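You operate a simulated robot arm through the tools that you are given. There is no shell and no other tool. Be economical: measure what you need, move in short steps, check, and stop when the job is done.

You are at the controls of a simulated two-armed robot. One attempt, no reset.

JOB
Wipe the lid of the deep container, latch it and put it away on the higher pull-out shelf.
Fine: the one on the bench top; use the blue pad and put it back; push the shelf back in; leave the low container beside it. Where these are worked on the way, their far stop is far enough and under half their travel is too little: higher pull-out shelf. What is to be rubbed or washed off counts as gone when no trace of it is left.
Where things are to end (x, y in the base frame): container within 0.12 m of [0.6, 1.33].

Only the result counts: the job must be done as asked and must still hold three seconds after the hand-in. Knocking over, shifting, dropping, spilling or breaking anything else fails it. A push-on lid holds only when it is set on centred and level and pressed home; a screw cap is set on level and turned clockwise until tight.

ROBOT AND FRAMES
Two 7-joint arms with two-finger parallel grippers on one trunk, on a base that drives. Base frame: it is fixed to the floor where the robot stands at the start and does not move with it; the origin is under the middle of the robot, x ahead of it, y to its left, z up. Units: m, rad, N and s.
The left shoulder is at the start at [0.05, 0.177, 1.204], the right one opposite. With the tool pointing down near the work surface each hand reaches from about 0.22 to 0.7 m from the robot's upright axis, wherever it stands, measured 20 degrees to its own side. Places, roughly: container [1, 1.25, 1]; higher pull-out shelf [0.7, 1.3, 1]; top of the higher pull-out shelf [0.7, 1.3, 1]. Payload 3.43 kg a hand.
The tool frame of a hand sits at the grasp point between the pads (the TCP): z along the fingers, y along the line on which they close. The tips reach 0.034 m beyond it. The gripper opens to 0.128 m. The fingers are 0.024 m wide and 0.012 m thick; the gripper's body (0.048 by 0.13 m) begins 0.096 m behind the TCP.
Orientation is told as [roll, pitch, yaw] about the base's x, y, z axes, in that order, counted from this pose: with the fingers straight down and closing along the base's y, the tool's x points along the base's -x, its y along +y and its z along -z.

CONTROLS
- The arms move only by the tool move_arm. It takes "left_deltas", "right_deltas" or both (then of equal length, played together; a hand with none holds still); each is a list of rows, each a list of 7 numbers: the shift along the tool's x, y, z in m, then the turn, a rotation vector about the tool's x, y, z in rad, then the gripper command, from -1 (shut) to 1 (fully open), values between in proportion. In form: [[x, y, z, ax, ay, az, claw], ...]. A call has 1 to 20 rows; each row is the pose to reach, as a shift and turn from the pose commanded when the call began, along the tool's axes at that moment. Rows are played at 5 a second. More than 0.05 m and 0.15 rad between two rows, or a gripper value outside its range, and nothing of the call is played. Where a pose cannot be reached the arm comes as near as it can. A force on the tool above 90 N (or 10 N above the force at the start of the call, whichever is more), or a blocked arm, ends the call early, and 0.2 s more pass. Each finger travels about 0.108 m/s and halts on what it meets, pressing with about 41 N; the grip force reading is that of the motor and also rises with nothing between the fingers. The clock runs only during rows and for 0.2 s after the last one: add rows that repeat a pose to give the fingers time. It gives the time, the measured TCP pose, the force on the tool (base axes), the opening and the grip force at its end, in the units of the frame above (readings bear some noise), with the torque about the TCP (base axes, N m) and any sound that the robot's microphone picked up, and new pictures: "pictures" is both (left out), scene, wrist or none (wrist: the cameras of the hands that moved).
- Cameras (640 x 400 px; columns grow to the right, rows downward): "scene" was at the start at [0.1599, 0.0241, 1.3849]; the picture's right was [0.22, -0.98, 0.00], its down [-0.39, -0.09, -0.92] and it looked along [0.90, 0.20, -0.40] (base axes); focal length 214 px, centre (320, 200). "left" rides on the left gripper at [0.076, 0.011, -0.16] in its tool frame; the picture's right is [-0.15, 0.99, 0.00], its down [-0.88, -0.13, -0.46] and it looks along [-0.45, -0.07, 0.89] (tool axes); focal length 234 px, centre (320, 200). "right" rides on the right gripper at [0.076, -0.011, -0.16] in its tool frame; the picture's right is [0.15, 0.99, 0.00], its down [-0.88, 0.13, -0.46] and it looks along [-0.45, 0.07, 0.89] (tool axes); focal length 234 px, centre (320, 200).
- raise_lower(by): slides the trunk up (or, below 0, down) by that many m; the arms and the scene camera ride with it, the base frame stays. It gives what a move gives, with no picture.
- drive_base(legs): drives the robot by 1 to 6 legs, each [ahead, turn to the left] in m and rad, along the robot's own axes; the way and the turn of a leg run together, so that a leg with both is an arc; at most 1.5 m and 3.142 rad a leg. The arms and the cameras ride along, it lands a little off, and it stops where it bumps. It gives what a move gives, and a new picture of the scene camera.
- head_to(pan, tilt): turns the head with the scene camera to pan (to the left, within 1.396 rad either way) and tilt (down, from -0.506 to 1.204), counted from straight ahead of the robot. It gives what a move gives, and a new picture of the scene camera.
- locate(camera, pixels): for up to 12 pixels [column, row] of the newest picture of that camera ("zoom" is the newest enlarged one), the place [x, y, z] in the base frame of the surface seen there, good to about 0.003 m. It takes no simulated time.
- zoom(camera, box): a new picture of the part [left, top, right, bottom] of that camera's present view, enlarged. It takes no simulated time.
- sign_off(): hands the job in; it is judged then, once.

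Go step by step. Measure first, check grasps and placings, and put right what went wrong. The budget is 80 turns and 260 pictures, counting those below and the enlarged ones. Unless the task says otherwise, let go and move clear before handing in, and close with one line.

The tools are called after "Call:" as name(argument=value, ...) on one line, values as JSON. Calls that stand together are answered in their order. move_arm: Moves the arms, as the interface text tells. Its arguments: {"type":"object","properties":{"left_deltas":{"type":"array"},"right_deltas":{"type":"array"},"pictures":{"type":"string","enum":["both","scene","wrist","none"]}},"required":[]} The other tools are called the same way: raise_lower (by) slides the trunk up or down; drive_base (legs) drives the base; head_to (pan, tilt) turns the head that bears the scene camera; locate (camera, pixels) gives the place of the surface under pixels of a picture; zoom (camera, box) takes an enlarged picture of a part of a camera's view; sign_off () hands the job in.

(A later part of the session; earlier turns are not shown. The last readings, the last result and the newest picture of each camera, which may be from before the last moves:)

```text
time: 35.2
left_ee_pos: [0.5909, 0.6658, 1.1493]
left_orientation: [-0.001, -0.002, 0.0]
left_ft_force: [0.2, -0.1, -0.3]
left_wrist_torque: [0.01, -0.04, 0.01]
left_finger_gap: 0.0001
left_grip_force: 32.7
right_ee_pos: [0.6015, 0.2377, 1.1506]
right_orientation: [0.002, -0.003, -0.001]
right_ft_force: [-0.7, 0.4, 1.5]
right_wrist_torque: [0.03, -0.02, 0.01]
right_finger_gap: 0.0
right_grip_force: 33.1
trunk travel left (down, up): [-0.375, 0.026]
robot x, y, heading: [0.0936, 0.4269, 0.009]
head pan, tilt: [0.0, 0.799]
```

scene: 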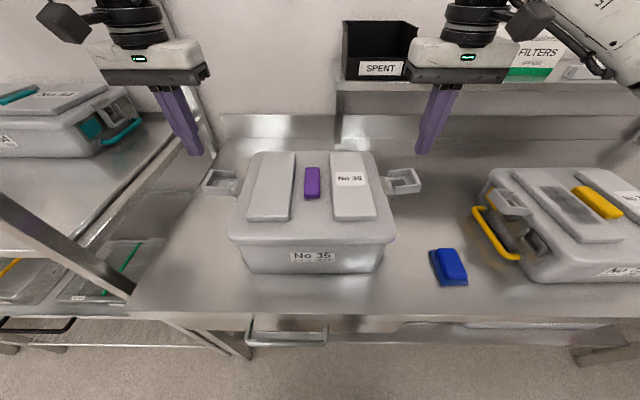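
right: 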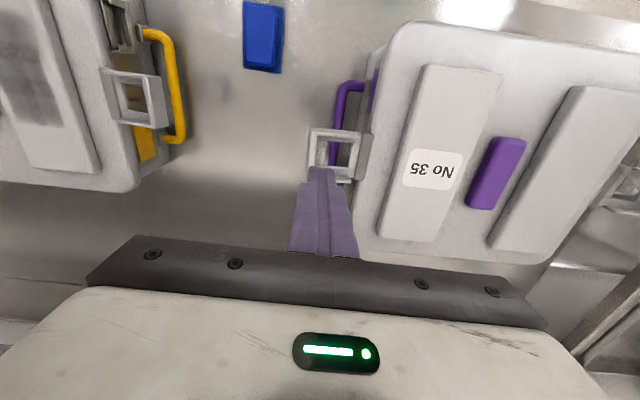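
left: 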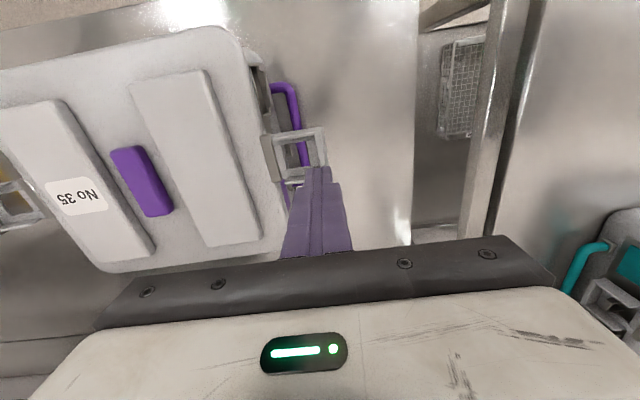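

Both closed fingertips sit above the flap ends. Press down to swing the flaps to ~60°.

Call:
move_arm(left_deltas=[[0, -0.002, 0.04, 0, 0, 0, -1], [0, -0.002, 0.06, 0, 0, 0, -1], [0, -0.002, 0.075, 0, 0, 0, -1], [0, -0.002, 0.09, 0, 0, 0, -1], [0, -0.002, 0.105, 0, 0, 0, -1], [0, -0.002, 0.117, 0, 0, 0, -1]], right_deltas=[[0, -0.002, 0.04, 0, 0, 0, -1], [0, -0.002, 0.06, 0, 0, 0, -1], [0, -0.002, 0.075, 0, 0, 0, -1], [0, -0.002, 0.09, 0, 0, 0, -1], [0, -0.002, 0.105, 0, 0, 0, -1], [0, -0.002, 0.117, 0, 0, 0, -1]])

Call:
zoom(camera="scene", box=[180, 120, 440, 282])

```text
time: 36.6
left_ee_pos: [0.5904, 0.6628, 1.0317]
left_orientation: [0.0, -0.001, 0.0]
left_ft_force: [-0.5, -1.0, 0.7]
left_wrist_torque: [-0.06, -0.02, 0.03]
left_finger_gap: 0.0004
left_grip_force: 32.9
right_ee_pos: [0.6015, 0.2362, 1.0306]
right_orientation: [-0.001, 0.001, -0.002]
right_ft_force: [-0.2, 1.5, 0.6]
right_wrist_torque: [0.02, 0.03, -0.03]
right_finger_gap: 0.0
right_grip_force: 32.8
trunk travel left (down, up): [-0.375, 0.026]
robot x, y, heading: [0.0969, 0.4245, 0.012]
head pan, tilt: [0.0, 0.799]
```

scene: 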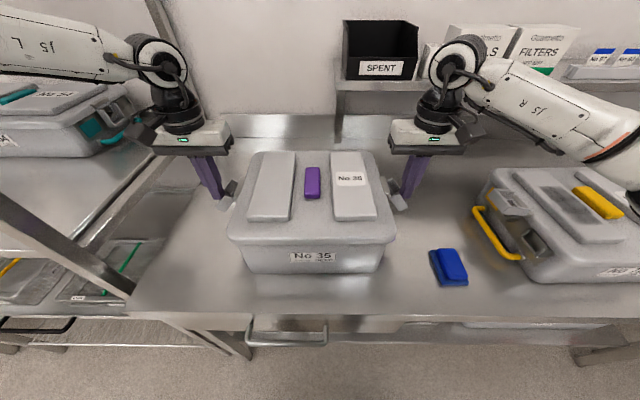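
right: 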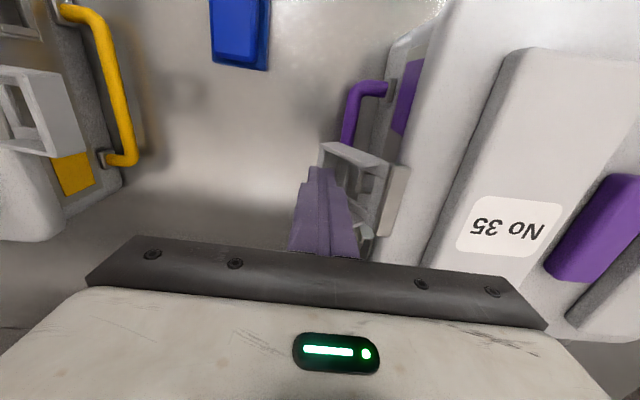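
left: 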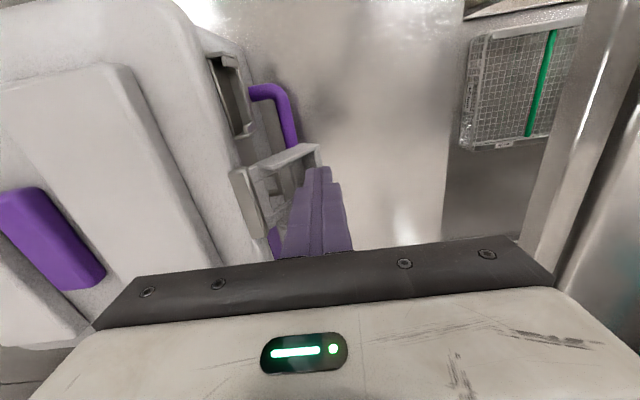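

```text
2.46 times, centred on (310, 201) of scene
```

zoom: 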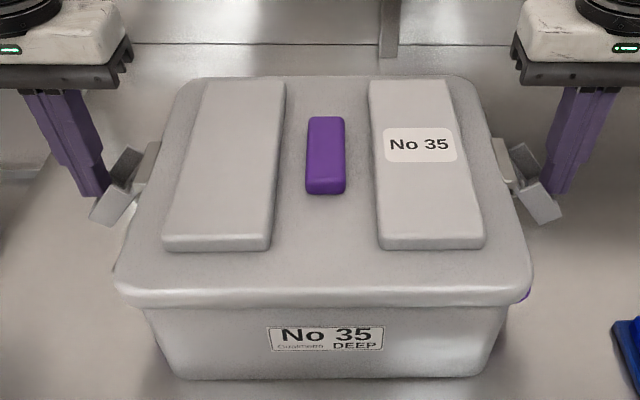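

Flaps swing freely and stay at ~55°. I back out, lower the tips to z≈0.982, and push both inward together.

Call:
move_arm(left_deltas=[[0, 0.0, -0.01, 0, 0, 0, -1], [0, 0.03, -0.005, 0, 0, 0, -1], [0, 0.03, 0.015, 0, 0, 0, -1], [0, 0.015, 0.015, 0, 0, 0, -1], [0, 0.0, 0.015, 0, 0, 0, -1], [0, -0.01, 0.015, 0, 0, 0, -1], [0, -0.016, 0.015, 0, 0, 0, -1], [0, -0.02, 0.015, 0, 0, 0, -1]], right_deltas=[[0, 0.0, -0.01, 0, 0, 0, -1], [0, -0.03, -0.005, 0, 0, 0, -1], [0, -0.03, 0.015, 0, 0, 0, -1], [0, -0.015, 0.015, 0, 0, 0, -1], [0, 0.0, 0.015, 0, 0, 0, -1], [0, 0.01, 0.015, 0, 0, 0, -1], [0, 0.016, 0.015, 0, 0, 0, -1], [0, 0.02, 0.015, 0, 0, 0, -1]])

Call:
zoom(camera="scene", box=[180, 120, 440, 282])

```text
time: 38.4
left_ee_pos: [0.5909, 0.6606, 1.0146]
left_orientation: [0.049, 0.005, 0.016]
left_ft_force: [6.3, 80.2, 3.9]
left_wrist_torque: [2.18, -0.21, 0.88]
left_finger_gap: 0.0
left_grip_force: 33.2
right_ee_pos: [0.6037, 0.2338, 1.0157]
right_orientation: [-0.047, 0.004, -0.034]
right_ft_force: [-3.4, -85.7, 11.7]
right_wrist_torque: [-2.08, 0.18, 0.93]
right_finger_gap: 0.0
right_grip_force: 32.8
trunk travel left (down, up): [-0.375, 0.026]
robot x, y, heading: [0.0937, 0.427, 0.014]
head pan, tilt: [0.0, 0.799]
```

scene: 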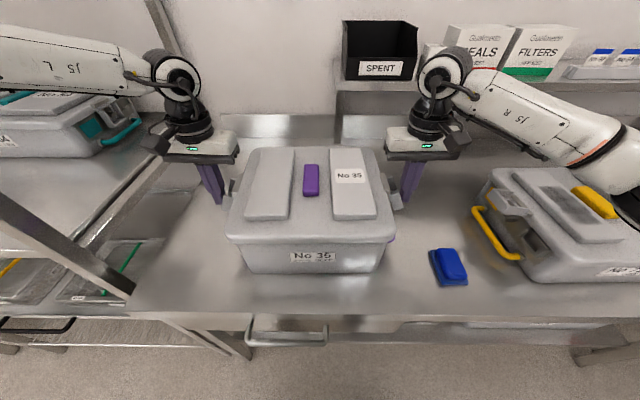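
right: 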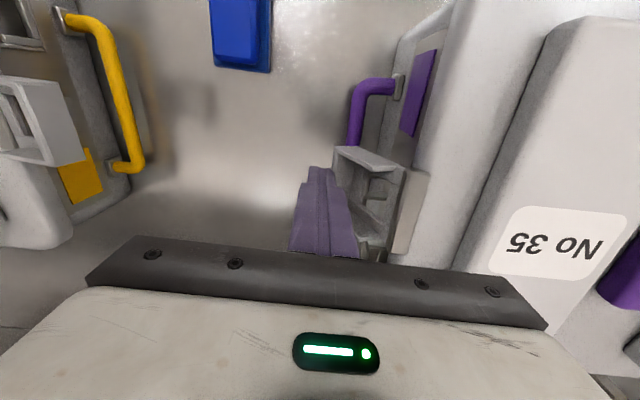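
left: 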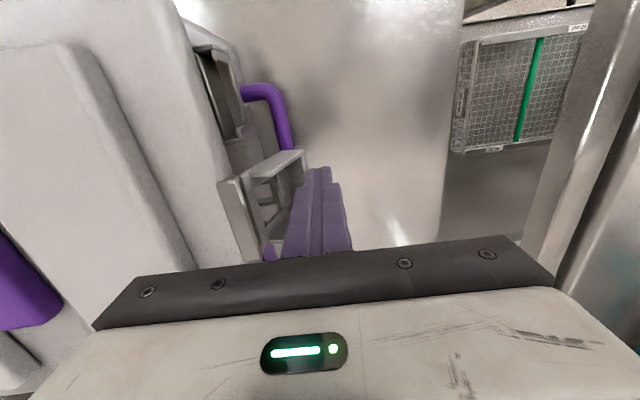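

```text
2.46 times, centred on (310, 201) of scene
```

zoom: 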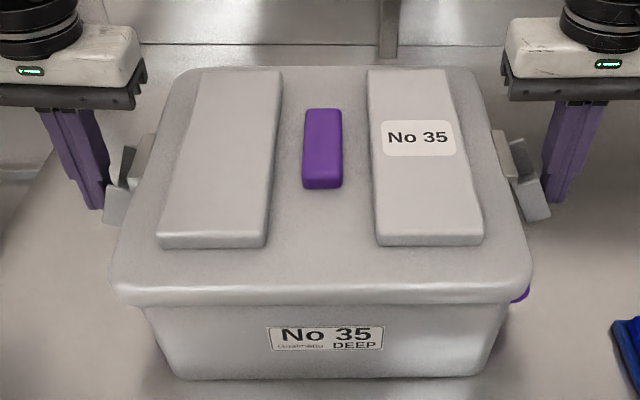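

Both hands are blocked at ~80 N with flaps near 70°. I back off and look at what obstructs.

Call:
move_arm(left_deltas=[[0, 0.03, 0, 0, 0, 0, -1], [0, 0.06, 0, 0, 0, 0, -1], [0.0, 0.08, -0.03, 0, 0, 0, -1]], right_deltas=[[0, -0.03, 0, 0, 0, 0, -1], [0, -0.06, 0, 0, 0, 0, -1], [0, -0.08, -0.03, 0, 0, 0, -1]])

Call:
zoom(camera="right", box=[300, 40, 556, 200])

Call:
zoom(camera="left", box=[110, 60, 366, 220])

```text
time: 39.2
left_ee_pos: [0.5896, 0.7221, 1.0443]
left_orientation: [-0.002, -0.002, -0.002]
left_ft_force: [0.2, -0.4, 0.3]
left_wrist_torque: [-0.01, -0.02, 0.01]
left_finger_gap: 0.0
left_grip_force: 33.1
right_ee_pos: [0.6013, 0.1758, 1.0453]
right_orientation: [0.002, -0.002, 0.002]
right_ft_force: [-0.1, 0.4, 0.6]
right_wrist_torque: [0.03, 0.0, -0.04]
right_finger_gap: 0.0001
right_grip_force: 33.3
trunk travel left (down, up): [-0.375, 0.026]
robot x, y, heading: [0.0936, 0.4227, 0.016]
head pan, tilt: [0.0, 0.799]
```

scene: 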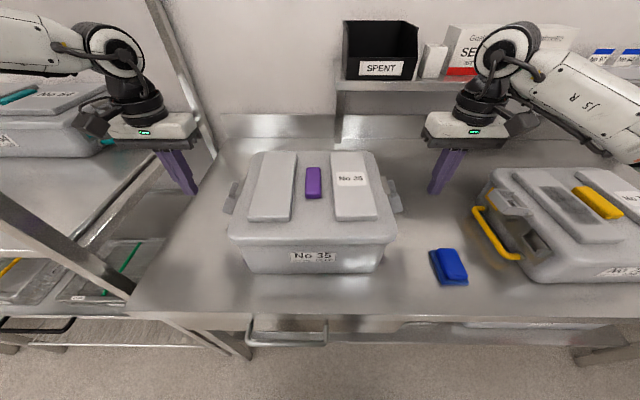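
right: 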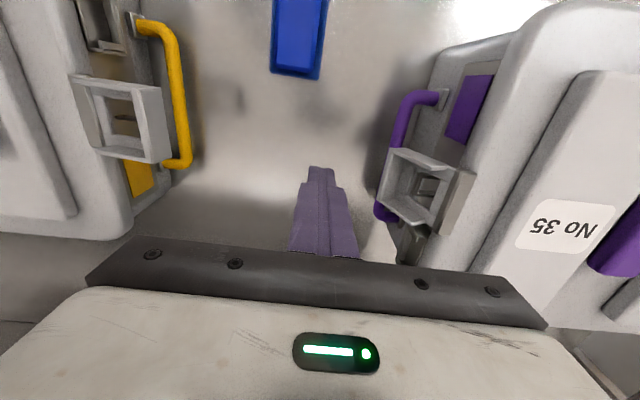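
left: 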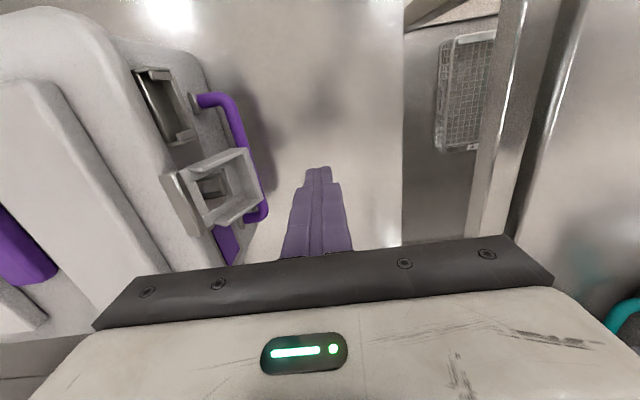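

```text
2.50 times, centred on (428, 120) of right
```

zoom: 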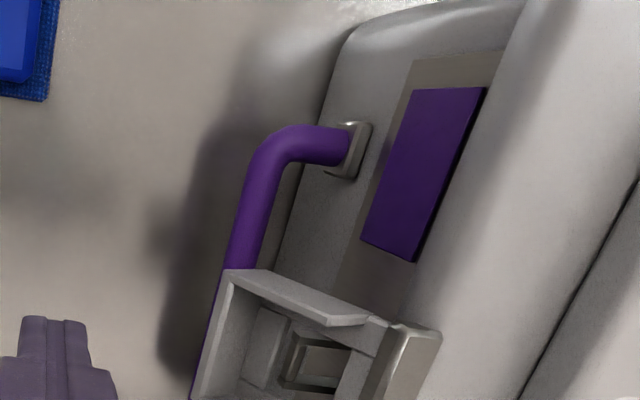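

```text
2.50 times, centred on (238, 140) of left
```

zoom: 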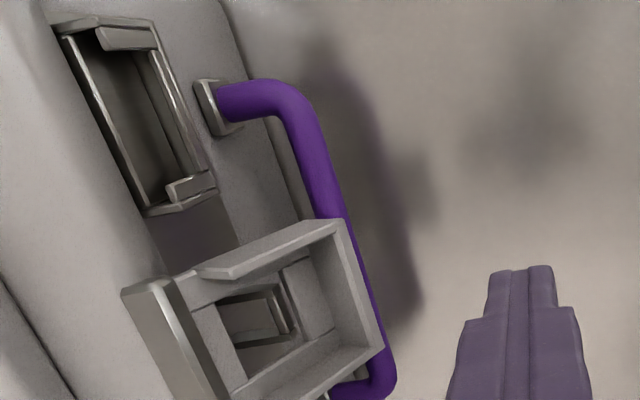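

The flap frame must snap over the small keeper visible through its hole. I measure the flap, keeper and bail positions.

Call:
locate(camera="zoom", pixels=[[340, 225], [380, 340], [260, 310], [330, 180], [360, 380], [270, 100], [160, 300], [290, 240], [245, 300], [330, 290], [255, 340], [290, 380]])

Call:
zoom(camera="right", box=[350, 120, 510, 220])

Call:
locate(camera="zoom", pixels=[[160, 125], [340, 170], [110, 290], [310, 420], [200, 60], [130, 100], [130, 360], [320, 240], [300, 290], [480, 230], [430, 330], [230, 250]])

```text
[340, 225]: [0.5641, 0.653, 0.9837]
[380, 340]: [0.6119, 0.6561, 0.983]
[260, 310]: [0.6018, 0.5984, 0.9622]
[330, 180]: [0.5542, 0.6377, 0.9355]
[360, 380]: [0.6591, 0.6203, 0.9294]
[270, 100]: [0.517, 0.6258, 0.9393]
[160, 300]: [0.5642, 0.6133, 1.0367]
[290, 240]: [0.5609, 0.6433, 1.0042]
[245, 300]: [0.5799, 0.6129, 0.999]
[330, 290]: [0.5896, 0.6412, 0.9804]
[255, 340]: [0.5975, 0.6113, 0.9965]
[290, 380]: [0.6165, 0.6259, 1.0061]
```

```text
4.00 times, centred on (430, 170) of right
```

zoom: 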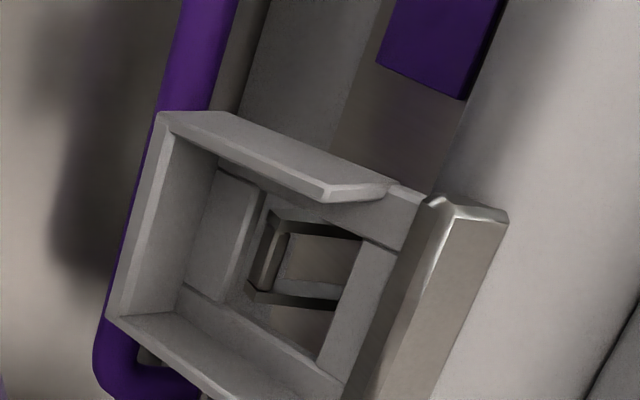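

```text
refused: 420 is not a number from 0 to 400
```

Flap sits at ≈67°. Check the keeper geometry through the hole on the right side.

Call:
locate(camera="zoom", pixels=[[262, 255], [275, 220], [280, 270], [268, 280], [310, 250], [300, 300], [345, 235], [225, 230], [245, 260], [365, 300], [160, 250], [310, 340]])

Call:
zoom(camera="right", box=[10, 0, 266, 160])

Call:
zoom(camera="scene", box=[220, 140, 400, 252])

```text
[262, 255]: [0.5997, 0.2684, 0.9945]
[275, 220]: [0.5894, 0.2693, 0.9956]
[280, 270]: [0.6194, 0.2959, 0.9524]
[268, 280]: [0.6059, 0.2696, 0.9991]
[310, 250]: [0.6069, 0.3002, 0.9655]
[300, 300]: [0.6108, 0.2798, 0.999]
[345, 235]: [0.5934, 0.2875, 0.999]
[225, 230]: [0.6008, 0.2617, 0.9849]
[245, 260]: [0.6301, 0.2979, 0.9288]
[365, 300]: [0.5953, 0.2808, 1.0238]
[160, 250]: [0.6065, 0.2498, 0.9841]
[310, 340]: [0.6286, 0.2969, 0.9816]
```

```text
2.50 times, centred on (138, 80) of right
```

zoom: 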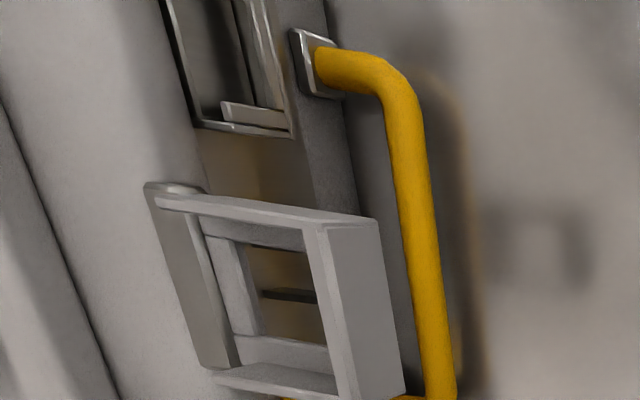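

```text
3.56 times, centred on (310, 196) of scene
```

zoom: 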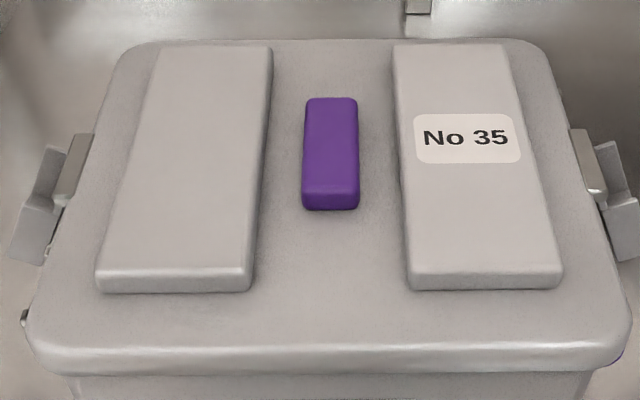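

The flap's lower bar meets the keeper lip; perhaps the lid must be pressed down while latching. I'll measure the lid knob so the left hand can hold the lid down while the right closes its flap.

Call:
locate(camera="zoom", pixels=[[310, 110], [352, 110], [310, 175], [352, 175], [330, 150], [285, 150], [385, 150], [180, 150], [460, 180], [330, 300], [60, 310], [600, 310]])

Call:
zoom(camera="right", box=[420, 20, 580, 120])

```text
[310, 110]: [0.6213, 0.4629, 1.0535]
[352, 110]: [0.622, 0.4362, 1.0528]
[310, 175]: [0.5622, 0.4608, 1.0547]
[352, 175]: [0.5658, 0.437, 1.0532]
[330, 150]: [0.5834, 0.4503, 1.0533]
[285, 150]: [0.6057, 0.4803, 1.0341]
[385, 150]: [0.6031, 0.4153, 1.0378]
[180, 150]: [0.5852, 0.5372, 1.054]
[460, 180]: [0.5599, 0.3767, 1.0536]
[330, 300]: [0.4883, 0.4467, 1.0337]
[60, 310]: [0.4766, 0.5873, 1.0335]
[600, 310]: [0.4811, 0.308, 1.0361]
```

```text
4.00 times, centred on (500, 70) of right
```

zoom: 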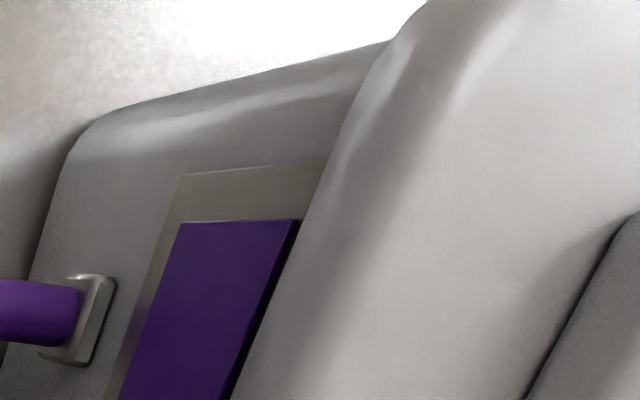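

Knob centre (0.592, 0.4495), width 0.026. Left hand goes there, grips it with tips near the lid.

Call:
move_arm(left_deltas=[[0, 0, -0.045, 0, 0, 0, -0.2], [0, 0, -0.085, 0, 0, 0, -0.2], [0, -0.045, -0.085, 0, 0, 0, -0.2], [0, -0.09, -0.085, 0, 0, 0, -0.2], [0, -0.135, -0.085, 0, 0, 0, -0.2], [-0.001, -0.18, -0.085, 0, 0, 0, -0.2], [-0.002, -0.225, -0.085, 0, 0, 0, -0.2], [-0.002, -0.2716, -0.085, 0, 0, 0, -0.2], [-0.002, -0.2716, -0.06, 0, 0, 0, -0.2], [-0.002, -0.2716, -0.03, 0, 0, 0, -0.2], [-0.002, -0.2716, -0.03, 0, 0, 0, -0.2]])

```text
time: 41.6
left_ee_pos: [0.5317, 0.5591, 1.0868]
left_orientation: [-0.01, -0.02, 0.006]
left_ft_force: [7.0, 8.2, 50.5]
left_wrist_torque: [-1.06, 0.33, 0.14]
left_finger_gap: 0.0467
left_grip_force: 0.2
left hand out of reach, approached as far as the arm can: row 5, 6, 7, 8, 9, 10, 11
right_ee_pos: [0.6008, 0.1744, 1.047]
right_orientation: [0.0, -0.004, 0.002]
right_ft_force: [0.7, 0.0, 0.0]
right_wrist_torque: [-0.01, -0.04, 0.03]
right_finger_gap: 0.0
right_grip_force: 32.5
trunk travel left (down, up): [-0.375, 0.026]
robot x, y, heading: [0.0921, 0.4248, 0.016]
head pan, tilt: [0.0, 0.799]
```

scene: 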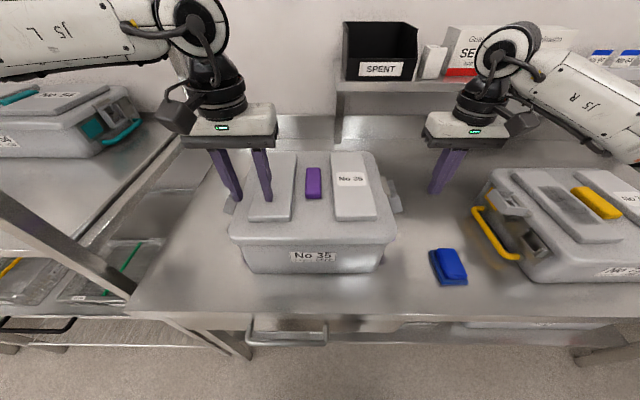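
left: 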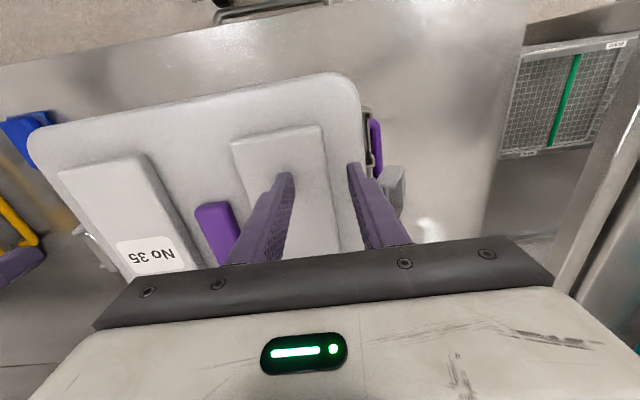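

The left arm cannot reach the knob in this configuration; it is pressing the left plateau. I lift it first and see where it settles.

Call:
move_arm(left_deltas=[[0, 0, -0.04, 0, 0, 0, -0.2], [0, 0, -0.055, 0, 0, 0, -1], [0, 0, -0.055, 0, 0, 0, -1]], pictures="scene")

```text
time: 42.4
left_ee_pos: [0.5302, 0.5647, 1.1289]
left_orientation: [-0.001, -0.002, -0.001]
left_ft_force: [-0.3, 0.5, 0.8]
left_wrist_torque: [-0.01, -0.03, -0.03]
left_finger_gap: 0.0
left_grip_force: 32.6
left hand out of reach, approached as far as the arm can: row 1, 2, 3
right_ee_pos: [0.6013, 0.1726, 1.0449]
right_orientation: [0.0, -0.001, 0.0]
right_ft_force: [0.2, -0.7, -0.6]
right_wrist_torque: [-0.02, -0.01, 0.0]
right_finger_gap: 0.0
right_grip_force: 32.7
trunk travel left (down, up): [-0.375, 0.026]
robot x, y, heading: [0.0927, 0.426, 0.019]
head pan, tilt: [0.0, 0.799]
```

scene: 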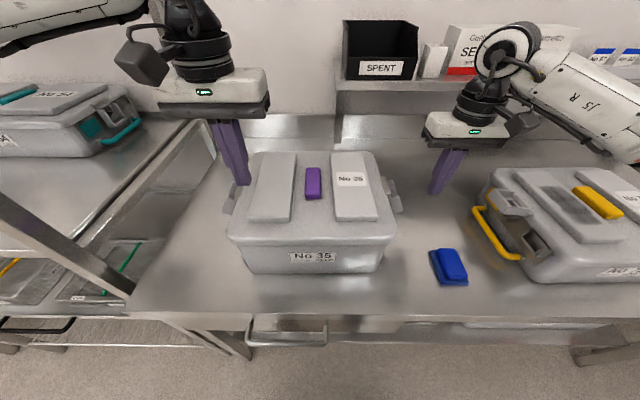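

I swap roles: right hand holds the lid knob down, left hand goes outside the left flap.

Call:
move_arm(left_deltas=[[0, 0.04, 0, 0, 0, 0, -1], [0, 0.08, 0, 0, 0, 0, -1], [0, 0.12, 0, 0, 0, 0, -1], [0, 0.16, 0, 0, 0, 0, -1], [0, 0.2, 0, 0, 0, 0, -1], [0, 0.24, 0, 0, 0, 0, -1], [0, 0.25, 0.04, 0, 0, 0, -1], [0, 0.25, 0.08, 0, 0, 0, -1], [0, 0.25, 0.113, 0, 0, 0, -1], [0, 0.25, 0.113, 0, 0, 0, -1], [0, 0.25, 0.113, 0, 0, 0, -1]], right_deltas=[[0, 0, -0.045, 0, 0, 0, -0.2], [0, 0, -0.085, 0, 0, 0, -0.2], [0, 0.045, -0.085, 0, 0, 0, -0.2], [0, 0.09, -0.085, 0, 0, 0, -0.2], [0.003, 0.135, -0.085, 0, 0, 0, -0.2], [0.006, 0.18, -0.085, 0, 0, 0, -0.2], [0.009, 0.225, -0.085, 0, 0, 0, -0.2], [0.009, 0.274, -0.085, 0, 0, 0, -0.2], [0.009, 0.277, -0.06, 0, 0, 0, -0.2], [0.009, 0.277, -0.035, 0, 0, 0, -0.2], [0.009, 0.277, -0.035, 0, 0, 0, -0.2]])

```text
time: 44.8
left_ee_pos: [0.5243, 0.8091, 1.025]
left_orientation: [0.011, -0.015, -0.001]
left_ft_force: [0.7, -0.6, -0.2]
left_wrist_torque: [0.0, 0.0, 0.01]
left_finger_gap: 0.0001
left_grip_force: 32.5
right_ee_pos: [0.5858, 0.4447, 1.0818]
right_orientation: [0.011, -0.008, 0.0]
right_ft_force: [0.2, -0.7, -0.3]
right_wrist_torque: [0.0, 0.02, 0.0]
right_finger_gap: 0.051
right_grip_force: 0.1
trunk travel left (down, up): [-0.375, 0.026]
robot x, y, heading: [0.0924, 0.4274, 0.012]
head pan, tilt: [0.0, 0.799]
```

scene: 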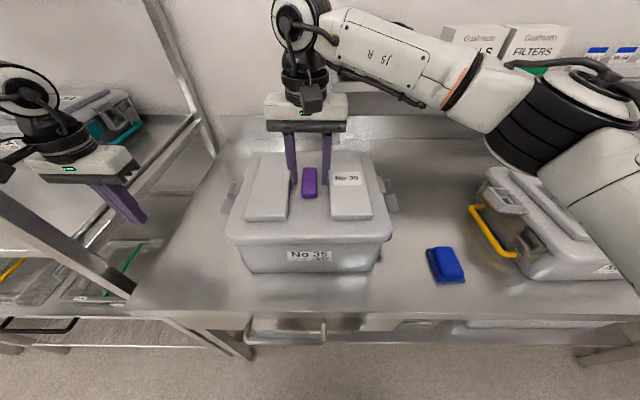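
right: 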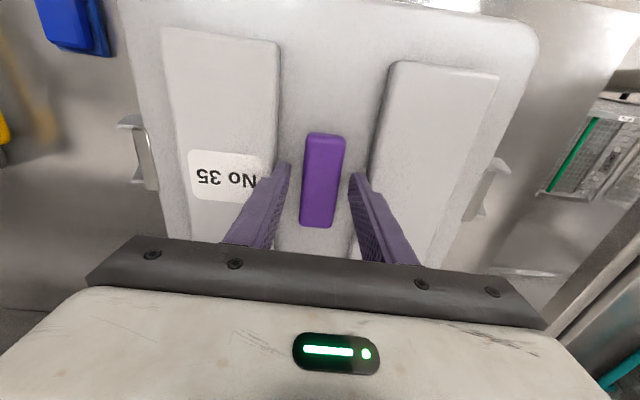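
left: 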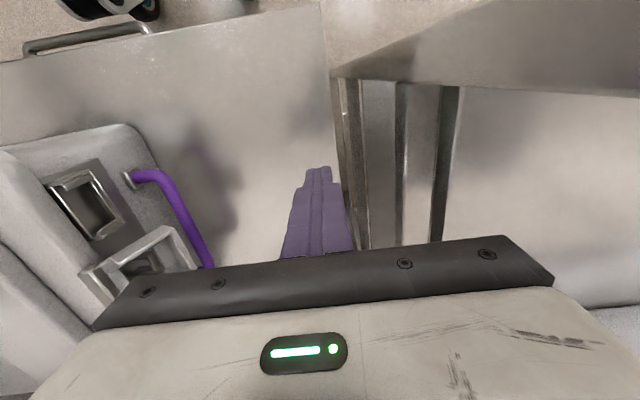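

Left landed at y 0.81 (its command had been clipped). Correct left to (0.591, 0.69, 1.016); right lowers and grips the knob.

Call:
move_arm(left_deltas=[[-0.03, -0.03, 0.0, 0, 0, 0, -1], [-0.06, -0.06, 0.004, 0, 0, 0, -1], [-0.067, -0.09, 0.007, 0, 0, 0, -1], [-0.067, -0.119, 0.009, 0, 0, 0, -1], [-0.067, -0.119, 0.009, 0, 0, 0, -1], [-0.067, -0.119, 0.009, 0, 0, 0, -1], [-0.067, -0.119, 0.009, 0, 0, 0, -1]], right_deltas=[[-0.006, 0.004, 0, 0, 0, 0, -0.2], [-0.006, 0.004, 0.004, 0, 0, 0, -0.2], [-0.006, 0.004, 0.008, 0, 0, 0, -0.2], [-0.006, 0.004, 0.008, 0, 0, 0, -1], [-0.006, 0.004, 0.008, 0, 0, 0, -1], [-0.006, 0.004, 0.008, 0, 0, 0, -1], [-0.006, 0.004, 0.008, 0, 0, 0, -1]], pictures="wrist")

```text
time: 46.4
left_ee_pos: [0.5974, 0.696, 1.0056]
left_orientation: [0.0, -0.001, 0.001]
left_ft_force: [-0.1, -0.5, 0.4]
left_wrist_torque: [-0.01, 0.0, 0.0]
left_finger_gap: 0.0
left_grip_force: 32.8
right_ee_pos: [0.5977, 0.4564, 1.0719]
right_orientation: [0.001, 0.0, 0.0]
right_ft_force: [-2.3, -1.9, 0.4]
right_wrist_torque: [0.16, -0.47, 0.4]
right_finger_gap: 0.034
right_grip_force: 41.1
trunk travel left (down, up): [-0.375, 0.026]
robot x, y, heading: [0.0926, 0.4286, 0.011]
head pan, tilt: [0.0, 0.799]
```

right: 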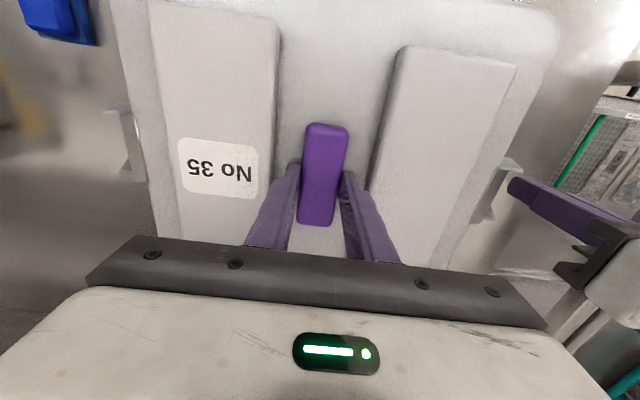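
left: 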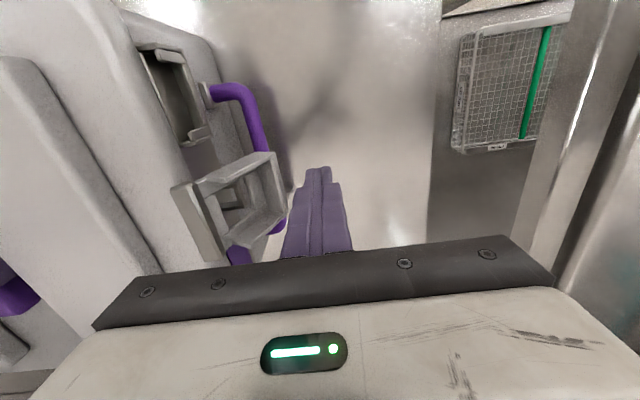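

Knob gripped. Press the lid down first (~50 N) and see how far it yields; left raises 8 mm.

Call:
move_arm(right_deltas=[[0, 0, 0.006, 0, 0, 0, -1], [0, 0, 0.012, 0, 0, 0, -1], [0, 0, 0.018, 0, 0, 0, -1], [0, 0, 0.018, 0, 0, 0, -1]], left_deltas=[[0, 0, -0.008, 0, 0, 0, -1], [0, -0.01, -0.008, 0, 0, 0, -1], [0, -0.02, -0.008, 0, 0, 0, -1], [0, -0.02, -0.008, 0, 0, 0, -1]], pictures="none")

```text
time: 47.4
left_ee_pos: [0.5923, 0.6755, 1.0174]
left_orientation: [0.001, -0.005, 0.002]
left_ft_force: [0.4, -0.1, -0.5]
left_wrist_torque: [0.03, 0.0, 0.01]
left_finger_gap: 0.0001
left_grip_force: 33.2
right_ee_pos: [0.5971, 0.4563, 1.0712]
right_orientation: [0.012, -0.027, -0.003]
right_ft_force: [10.5, -10.7, 83.5]
right_wrist_torque: [-2.49, 1.78, 1.17]
right_finger_gap: 0.0339
right_grip_force: 40.9
trunk travel left (down, up): [-0.375, 0.026]
robot x, y, heading: [0.0967, 0.4226, 0.013]
head pan, tilt: [0.0, 0.799]
```

Lid is rigid under 83 N (already seated). Now push the left flap inward with the container held.

Call:
move_arm(left_deltas=[[0, -0.01, 0, 0, 0, 0, -1], [0, -0.016, 0, 0, 0, 0, -1], [0, -0.022, 0, 0, 0, 0, -1], [0, -0.028, 0, 0, 0, 0, -1], [0, -0.034, 0, 0, 0, 0, -1], [0, -0.038, 0, 0, 0, 0, -1]], pictures="wrist")

Call:
zoom(camera="left", box=[120, 80, 376, 240])

```text
time: 48.8
left_ee_pos: [0.5914, 0.6442, 1.0167]
left_orientation: [0.009, -0.006, 0.005]
left_ft_force: [2.1, 19.5, 1.2]
left_wrist_torque: [0.43, -0.06, 0.16]
left_finger_gap: 0.0
left_grip_force: 33.2
right_ee_pos: [0.5979, 0.457, 1.071]
right_orientation: [0.007, -0.03, -0.003]
right_ft_force: [7.9, -21.3, 83.1]
right_wrist_torque: [-1.6, 0.61, 0.61]
right_finger_gap: 0.0338
right_grip_force: 40.8
trunk travel left (down, up): [-0.375, 0.026]
robot x, y, heading: [0.0963, 0.4251, 0.012]
head pan, tilt: [0.0, 0.799]
```

left: 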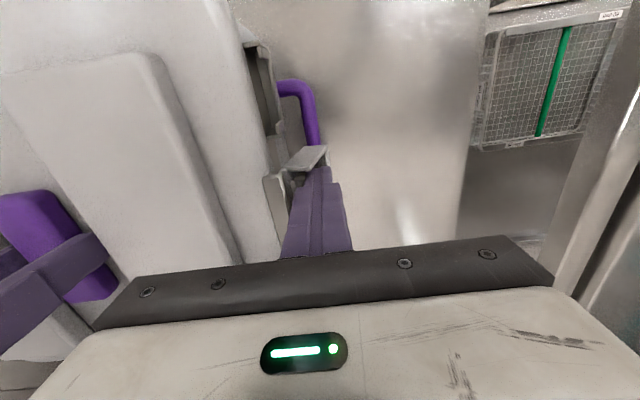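

```text
2.50 times, centred on (248, 160) of left
```

zoom: 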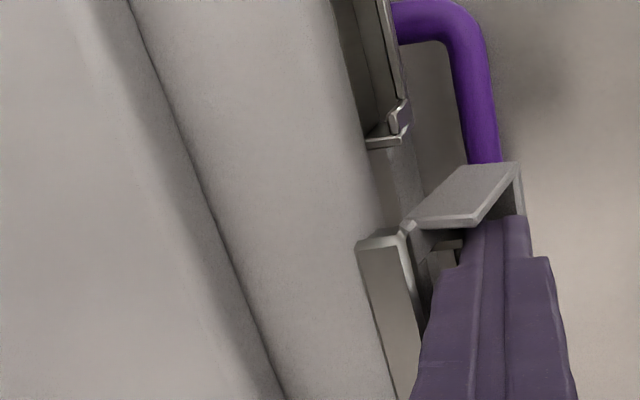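

Contact now only 19.5 N at y 0.644. Continue pushing gradually.

Call:
move_arm(left_deltas=[[0, -0.005, 0, 0, 0, 0, -1], [0, -0.01, 0, 0, 0, 0, -1], [0, -0.014, 0, 0, 0, 0, -1], [0, -0.018, 0, 0, 0, 0, -1], [0, -0.018, 0, 0, 0, 0, -1]], pictures="wrist")

Call:
zoom(camera="left", box=[120, 80, 376, 240])

```text
time: 50.0
left_ee_pos: [0.5922, 0.6403, 1.0179]
left_orientation: [0.036, -0.006, 0.012]
left_ft_force: [0.4, 73.9, 25.3]
left_wrist_torque: [1.26, 0.03, -0.25]
left_finger_gap: 0.0
left_grip_force: 32.8
right_ee_pos: [0.5949, 0.4544, 1.0701]
right_orientation: [-0.006, -0.026, -0.012]
right_ft_force: [4.0, -38.5, 79.0]
right_wrist_torque: [0.26, 0.1, 0.47]
right_finger_gap: 0.0339
right_grip_force: 41.1
trunk travel left (down, up): [-0.375, 0.026]
robot x, y, heading: [0.0966, 0.4277, 0.012]
head pan, tilt: [0.0, 0.799]
```

left: 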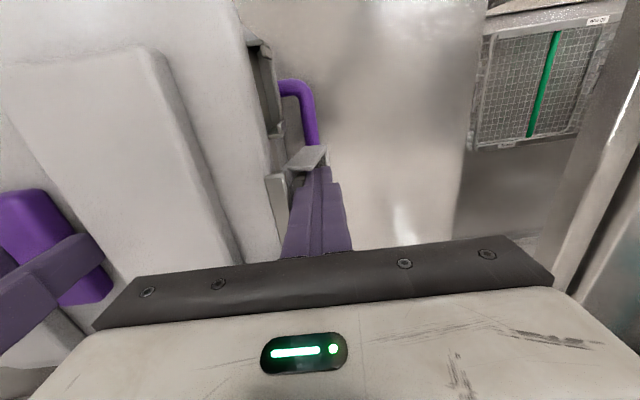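

```text
2.50 times, centred on (248, 160) of left
```

zoom: 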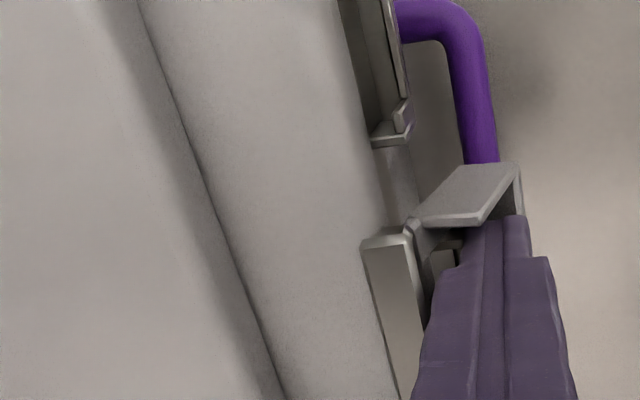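

Blocked at the same angle again, so this may be the latch's closed stop (the keeper already pokes through the hole). Compare with the latched-looking container No 54 on the shelf.

Call:
move_arm(left_deltas=[[0, 0.02, 0, 0, 0, 0, -1], [0, 0.06, 0, 0, 0, 0, -1], [0, 0.08, -0.04, 0, 0, 0, -1]], right_deltas=[[0, 0, -0.01, 0, 0, 0, -1], [0, 0, -0.017, 0, 0, 0, -1], [0, 0, -0.017, 0, 0, 0, -1]], pictures="both")

Call:
zoom(camera="left", box=[90, 60, 346, 220])

Call:
head_to(pan=0.8, tilt=0.45)

```text
time: 50.8
left_ee_pos: [0.5928, 0.7036, 1.0524]
left_orientation: [-0.002, 0.0, -0.001]
left_ft_force: [0.9, -0.5, 0.5]
left_wrist_torque: [0.01, 0.02, -0.04]
left_finger_gap: 0.0
left_grip_force: 33.3
right_ee_pos: [0.5972, 0.4591, 1.07]
right_orientation: [0.002, 0.003, 0.005]
right_ft_force: [-1.3, 0.3, 3.5]
right_wrist_torque: [-0.29, -1.29, -0.16]
right_finger_gap: 0.034
right_grip_force: 40.6
trunk travel left (down, up): [-0.375, 0.026]
robot x, y, heading: [0.0927, 0.4241, 0.012]
head pan, tilt: [0.0, 0.799]
```

scene: 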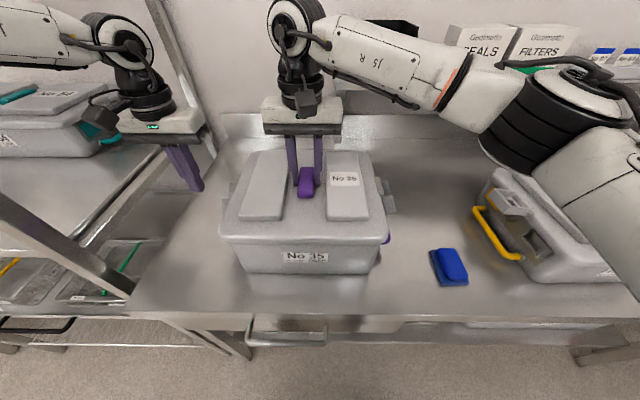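
right: 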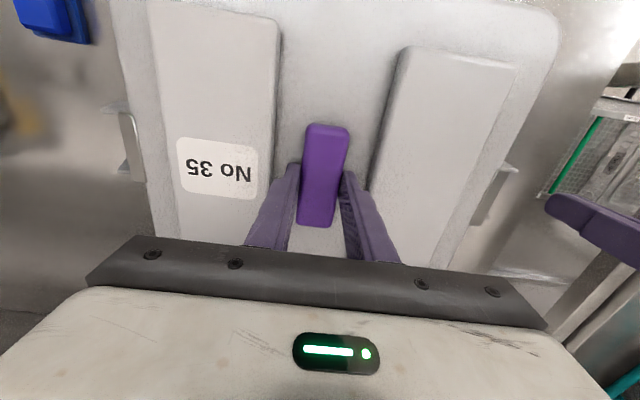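
left: 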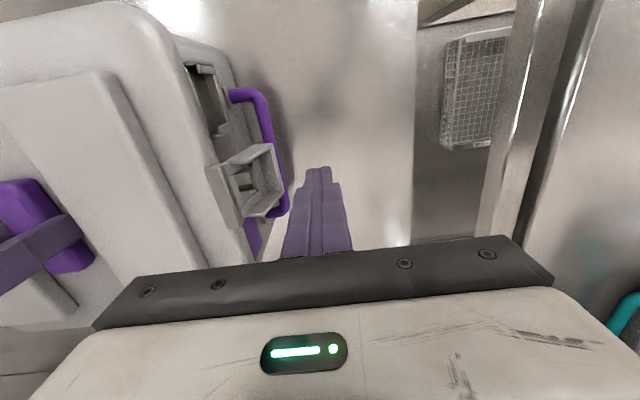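

```text
2.50 times, centred on (218, 140) of left
```

zoom: 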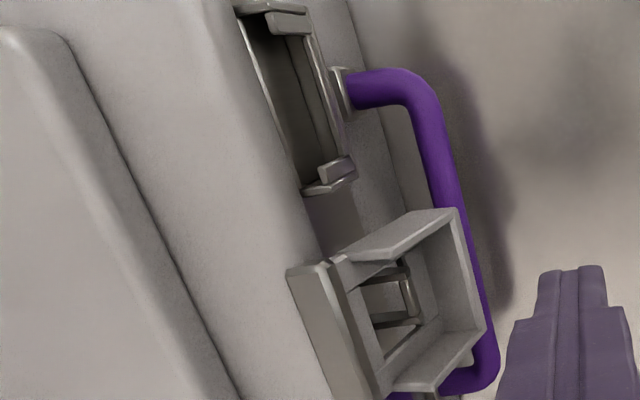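

```text
time: 52.0
left_ee_pos: [0.594, 0.7037, 1.0531]
left_orientation: [0.0, -0.001, 0.0]
left_ft_force: [-0.6, 0.5, 0.0]
left_wrist_torque: [0.02, -0.03, -0.01]
left_finger_gap: 0.0001
left_grip_force: 33.4
right_ee_pos: [0.599, 0.458, 1.0719]
right_orientation: [0.001, 0.002, 0.0]
right_ft_force: [-3.8, 1.1, -2.0]
right_wrist_torque: [-0.19, 0.41, 0.08]
right_finger_gap: 0.0334
right_grip_force: 40.7
trunk travel left (down, up): [-0.375, 0.026]
robot x, y, heading: [0.0941, 0.4247, 0.01]
head pan, tilt: [0.799, 0.45]
```

scene: 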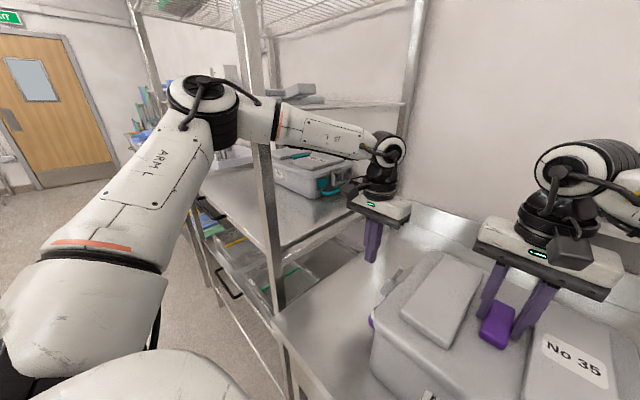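

The keeper now stands well through the left flap's hole. Measure the present angle, and zoom on No 54.

Call:
locate(camera="zoom", pixels=[[458, 220], [484, 330], [400, 275], [415, 300], [405, 320], [430, 260], [425, 350], [360, 330], [320, 270], [410, 225]])

Call:
zoom(camera="scene", box=[260, 140, 388, 220])

Call:
zoom(camera="left", box=[540, 280, 640, 342])

```text
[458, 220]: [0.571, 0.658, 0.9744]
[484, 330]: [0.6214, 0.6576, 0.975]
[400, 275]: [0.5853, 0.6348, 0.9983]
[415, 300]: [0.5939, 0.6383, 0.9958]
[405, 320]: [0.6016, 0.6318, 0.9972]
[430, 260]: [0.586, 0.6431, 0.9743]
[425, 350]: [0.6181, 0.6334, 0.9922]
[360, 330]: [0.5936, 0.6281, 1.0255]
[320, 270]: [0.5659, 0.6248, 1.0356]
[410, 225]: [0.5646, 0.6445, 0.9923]
```

```text
5.00 times, centred on (324, 180) of scene
```

zoom: 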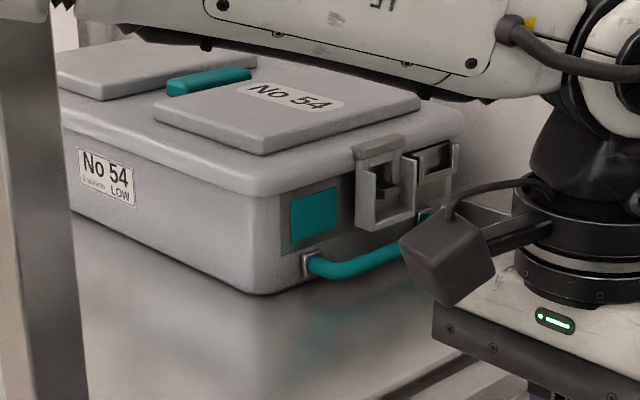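

```text
6.40 times, centred on (590, 311) of left
```

zoom: 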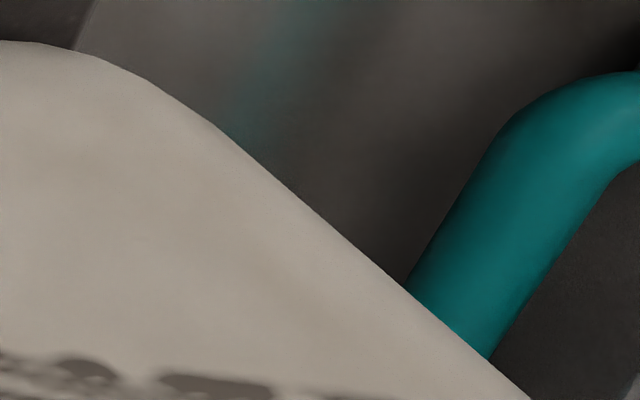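

Call:
zoom(camera="scene", box=[320, 160, 360, 190])

Call:
locate(camera="zoom", pixels=[[240, 130], [240, 170], [210, 390], [220, 350], [330, 340], [350, 370], [270, 250], [260, 330], [180, 300], [210, 200]])

```text
13.33 times, centred on (340, 175) of scene
```

zoom: 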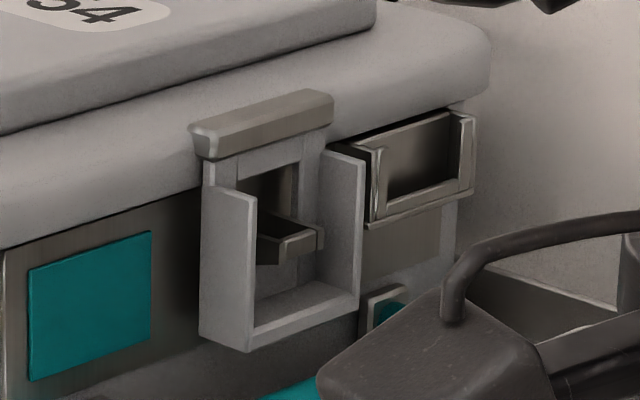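

```text
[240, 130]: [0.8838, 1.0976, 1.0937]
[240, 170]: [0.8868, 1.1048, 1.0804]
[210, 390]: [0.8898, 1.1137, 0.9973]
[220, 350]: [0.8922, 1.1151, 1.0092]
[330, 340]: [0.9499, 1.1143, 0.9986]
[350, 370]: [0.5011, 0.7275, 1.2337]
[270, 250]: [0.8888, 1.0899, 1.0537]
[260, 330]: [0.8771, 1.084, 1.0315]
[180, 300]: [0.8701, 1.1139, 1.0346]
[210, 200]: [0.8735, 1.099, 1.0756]
```

On No 54 the closed flap hangs ~vertical, so ours (≈67–76°) isn't home yet. I'll release the knob, bring the right hand outside its flap again, and re-measure.

Call:
move_arm(right_deltas=[[0, 0, 0, 0, 0, 0, -0.15], [0, 0, 0, 0, 0, 0, -0.15], [0, 0, -0.03, 0, 0, 0, -0.15], [0, 0, -0.06, 0, 0, 0, -0.5], [0, -0.045, -0.06, 0, 0, 0, -1], [0, -0.09, -0.06, 0, 0, 0, -1], [0, -0.135, -0.06, 0, 0, 0, -1], [0, -0.18, -0.06, 0, 0, 0, -1], [0, -0.225, -0.06, 0, 0, 0, -1], [0, -0.27, -0.06, 0, 0, 0, -1], [0, -0.298, -0.03, 0, 0, 0, -1], [0, -0.298, 0.015, 0, 0, 0, -1]], pictures="wrist")

Call:
head_to(pan=0.0, tilt=0.8)

Call:
zoom(camera="right", box=[350, 100, 510, 200])

Call:
zoom(camera="scene", box=[200, 140, 424, 280])

```text
time: 54.5
left_ee_pos: [0.5936, 0.7026, 1.0531]
left_orientation: [0.001, 0.0, 0.001]
left_ft_force: [-0.1, 0.2, -0.1]
left_wrist_torque: [0.0, -0.04, 0.0]
left_finger_gap: 0.0
left_grip_force: 33.0
right_ee_pos: [0.5992, 0.1589, 1.0587]
right_orientation: [-0.001, 0.0, -0.001]
right_ft_force: [-0.7, -0.5, 0.4]
right_wrist_torque: [-0.02, 0.0, -0.02]
right_finger_gap: 0.0001
right_grip_force: 32.9
trunk travel left (down, up): [-0.375, 0.026]
robot x, y, heading: [0.094, 0.4279, 0.01]
head pan, tilt: [0.799, 0.45]
```

right: 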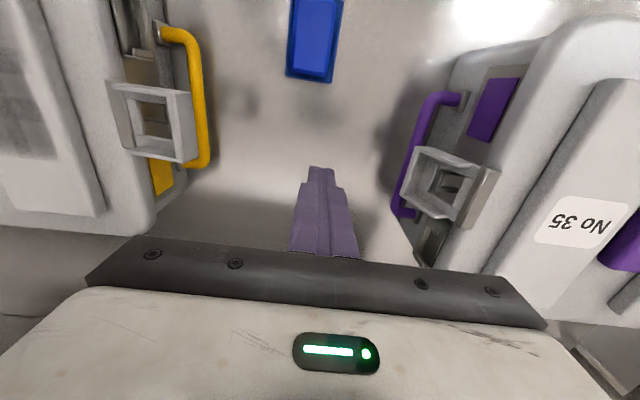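

```text
time: 55.7
left_ee_pos: [0.5952, 0.7021, 1.0547]
left_orientation: [0.0, 0.001, -0.001]
left_ft_force: [0.2, -0.4, 0.4]
left_wrist_torque: [0.03, -0.04, -0.03]
left_finger_gap: 0.0
left_grip_force: 32.6
right_ee_pos: [0.5989, 0.1589, 1.0588]
right_orientation: [0.0, 0.0, -0.001]
right_ft_force: [-0.3, 0.1, -0.7]
right_wrist_torque: [0.0, 0.01, 0.03]
right_finger_gap: 0.0001
right_grip_force: 33.1
trunk travel left (down, up): [-0.375, 0.026]
robot x, y, heading: [0.0965, 0.4283, 0.011]
head pan, tilt: [0.0, 0.799]
```

scene: 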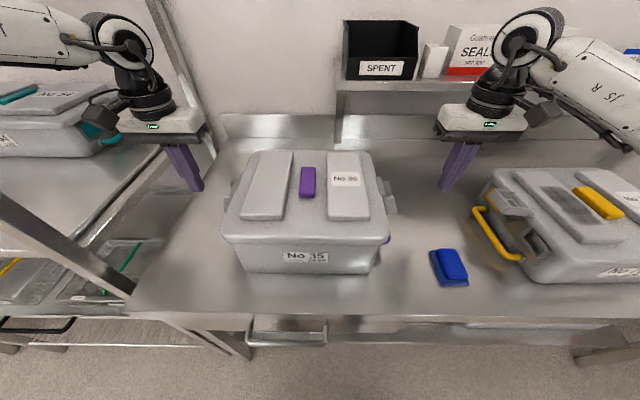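

```text
4.00 times, centred on (430, 150) of right
```

zoom: 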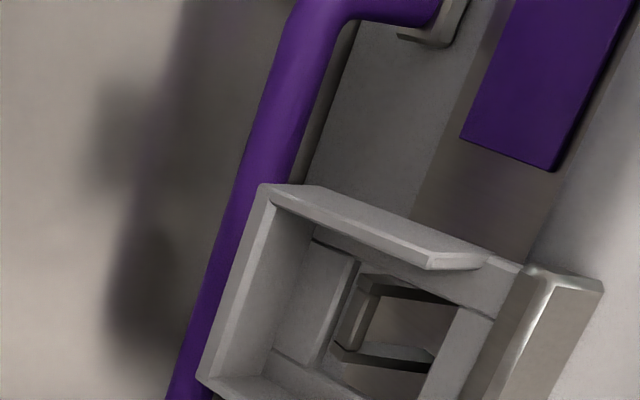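

```text
2.86 times, centred on (312, 210) of scene
```

zoom: 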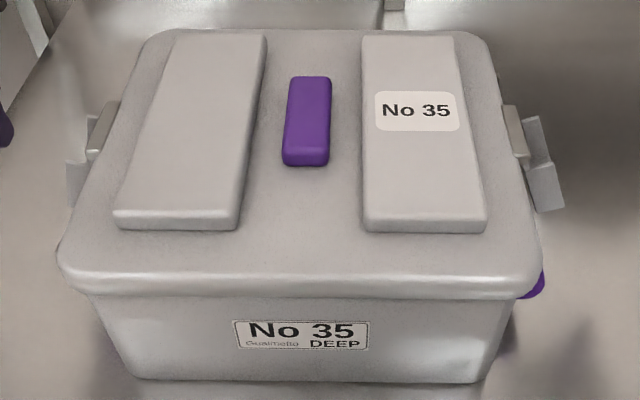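

Left flap is visibly further closed than the right; it holds where pushed. Measure current positions.

Call:
locate(camera="zoom", pixels=[[507, 110], [520, 155], [540, 130], [558, 165], [560, 205], [115, 105], [95, 155], [75, 170], [73, 200], [70, 270], [535, 270], [310, 120]])

Call:
locate(camera="right", pixels=[[418, 148], [402, 195], [445, 182], [470, 200], [425, 125], [405, 215], [487, 190]])

```text
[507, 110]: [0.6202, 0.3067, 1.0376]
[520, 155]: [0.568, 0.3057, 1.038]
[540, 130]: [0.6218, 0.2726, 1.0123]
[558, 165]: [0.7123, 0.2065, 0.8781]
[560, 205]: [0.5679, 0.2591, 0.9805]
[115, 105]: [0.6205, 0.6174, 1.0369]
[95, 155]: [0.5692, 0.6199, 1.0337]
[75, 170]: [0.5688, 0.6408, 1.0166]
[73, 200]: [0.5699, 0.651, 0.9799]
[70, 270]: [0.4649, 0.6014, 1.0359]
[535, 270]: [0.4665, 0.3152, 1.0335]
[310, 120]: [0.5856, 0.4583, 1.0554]
```

```text
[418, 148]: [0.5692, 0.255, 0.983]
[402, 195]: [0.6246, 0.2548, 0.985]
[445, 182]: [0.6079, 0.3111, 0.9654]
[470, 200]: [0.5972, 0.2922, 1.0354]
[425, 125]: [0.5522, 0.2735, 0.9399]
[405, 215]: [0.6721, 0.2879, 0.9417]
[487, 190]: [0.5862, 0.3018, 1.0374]
```

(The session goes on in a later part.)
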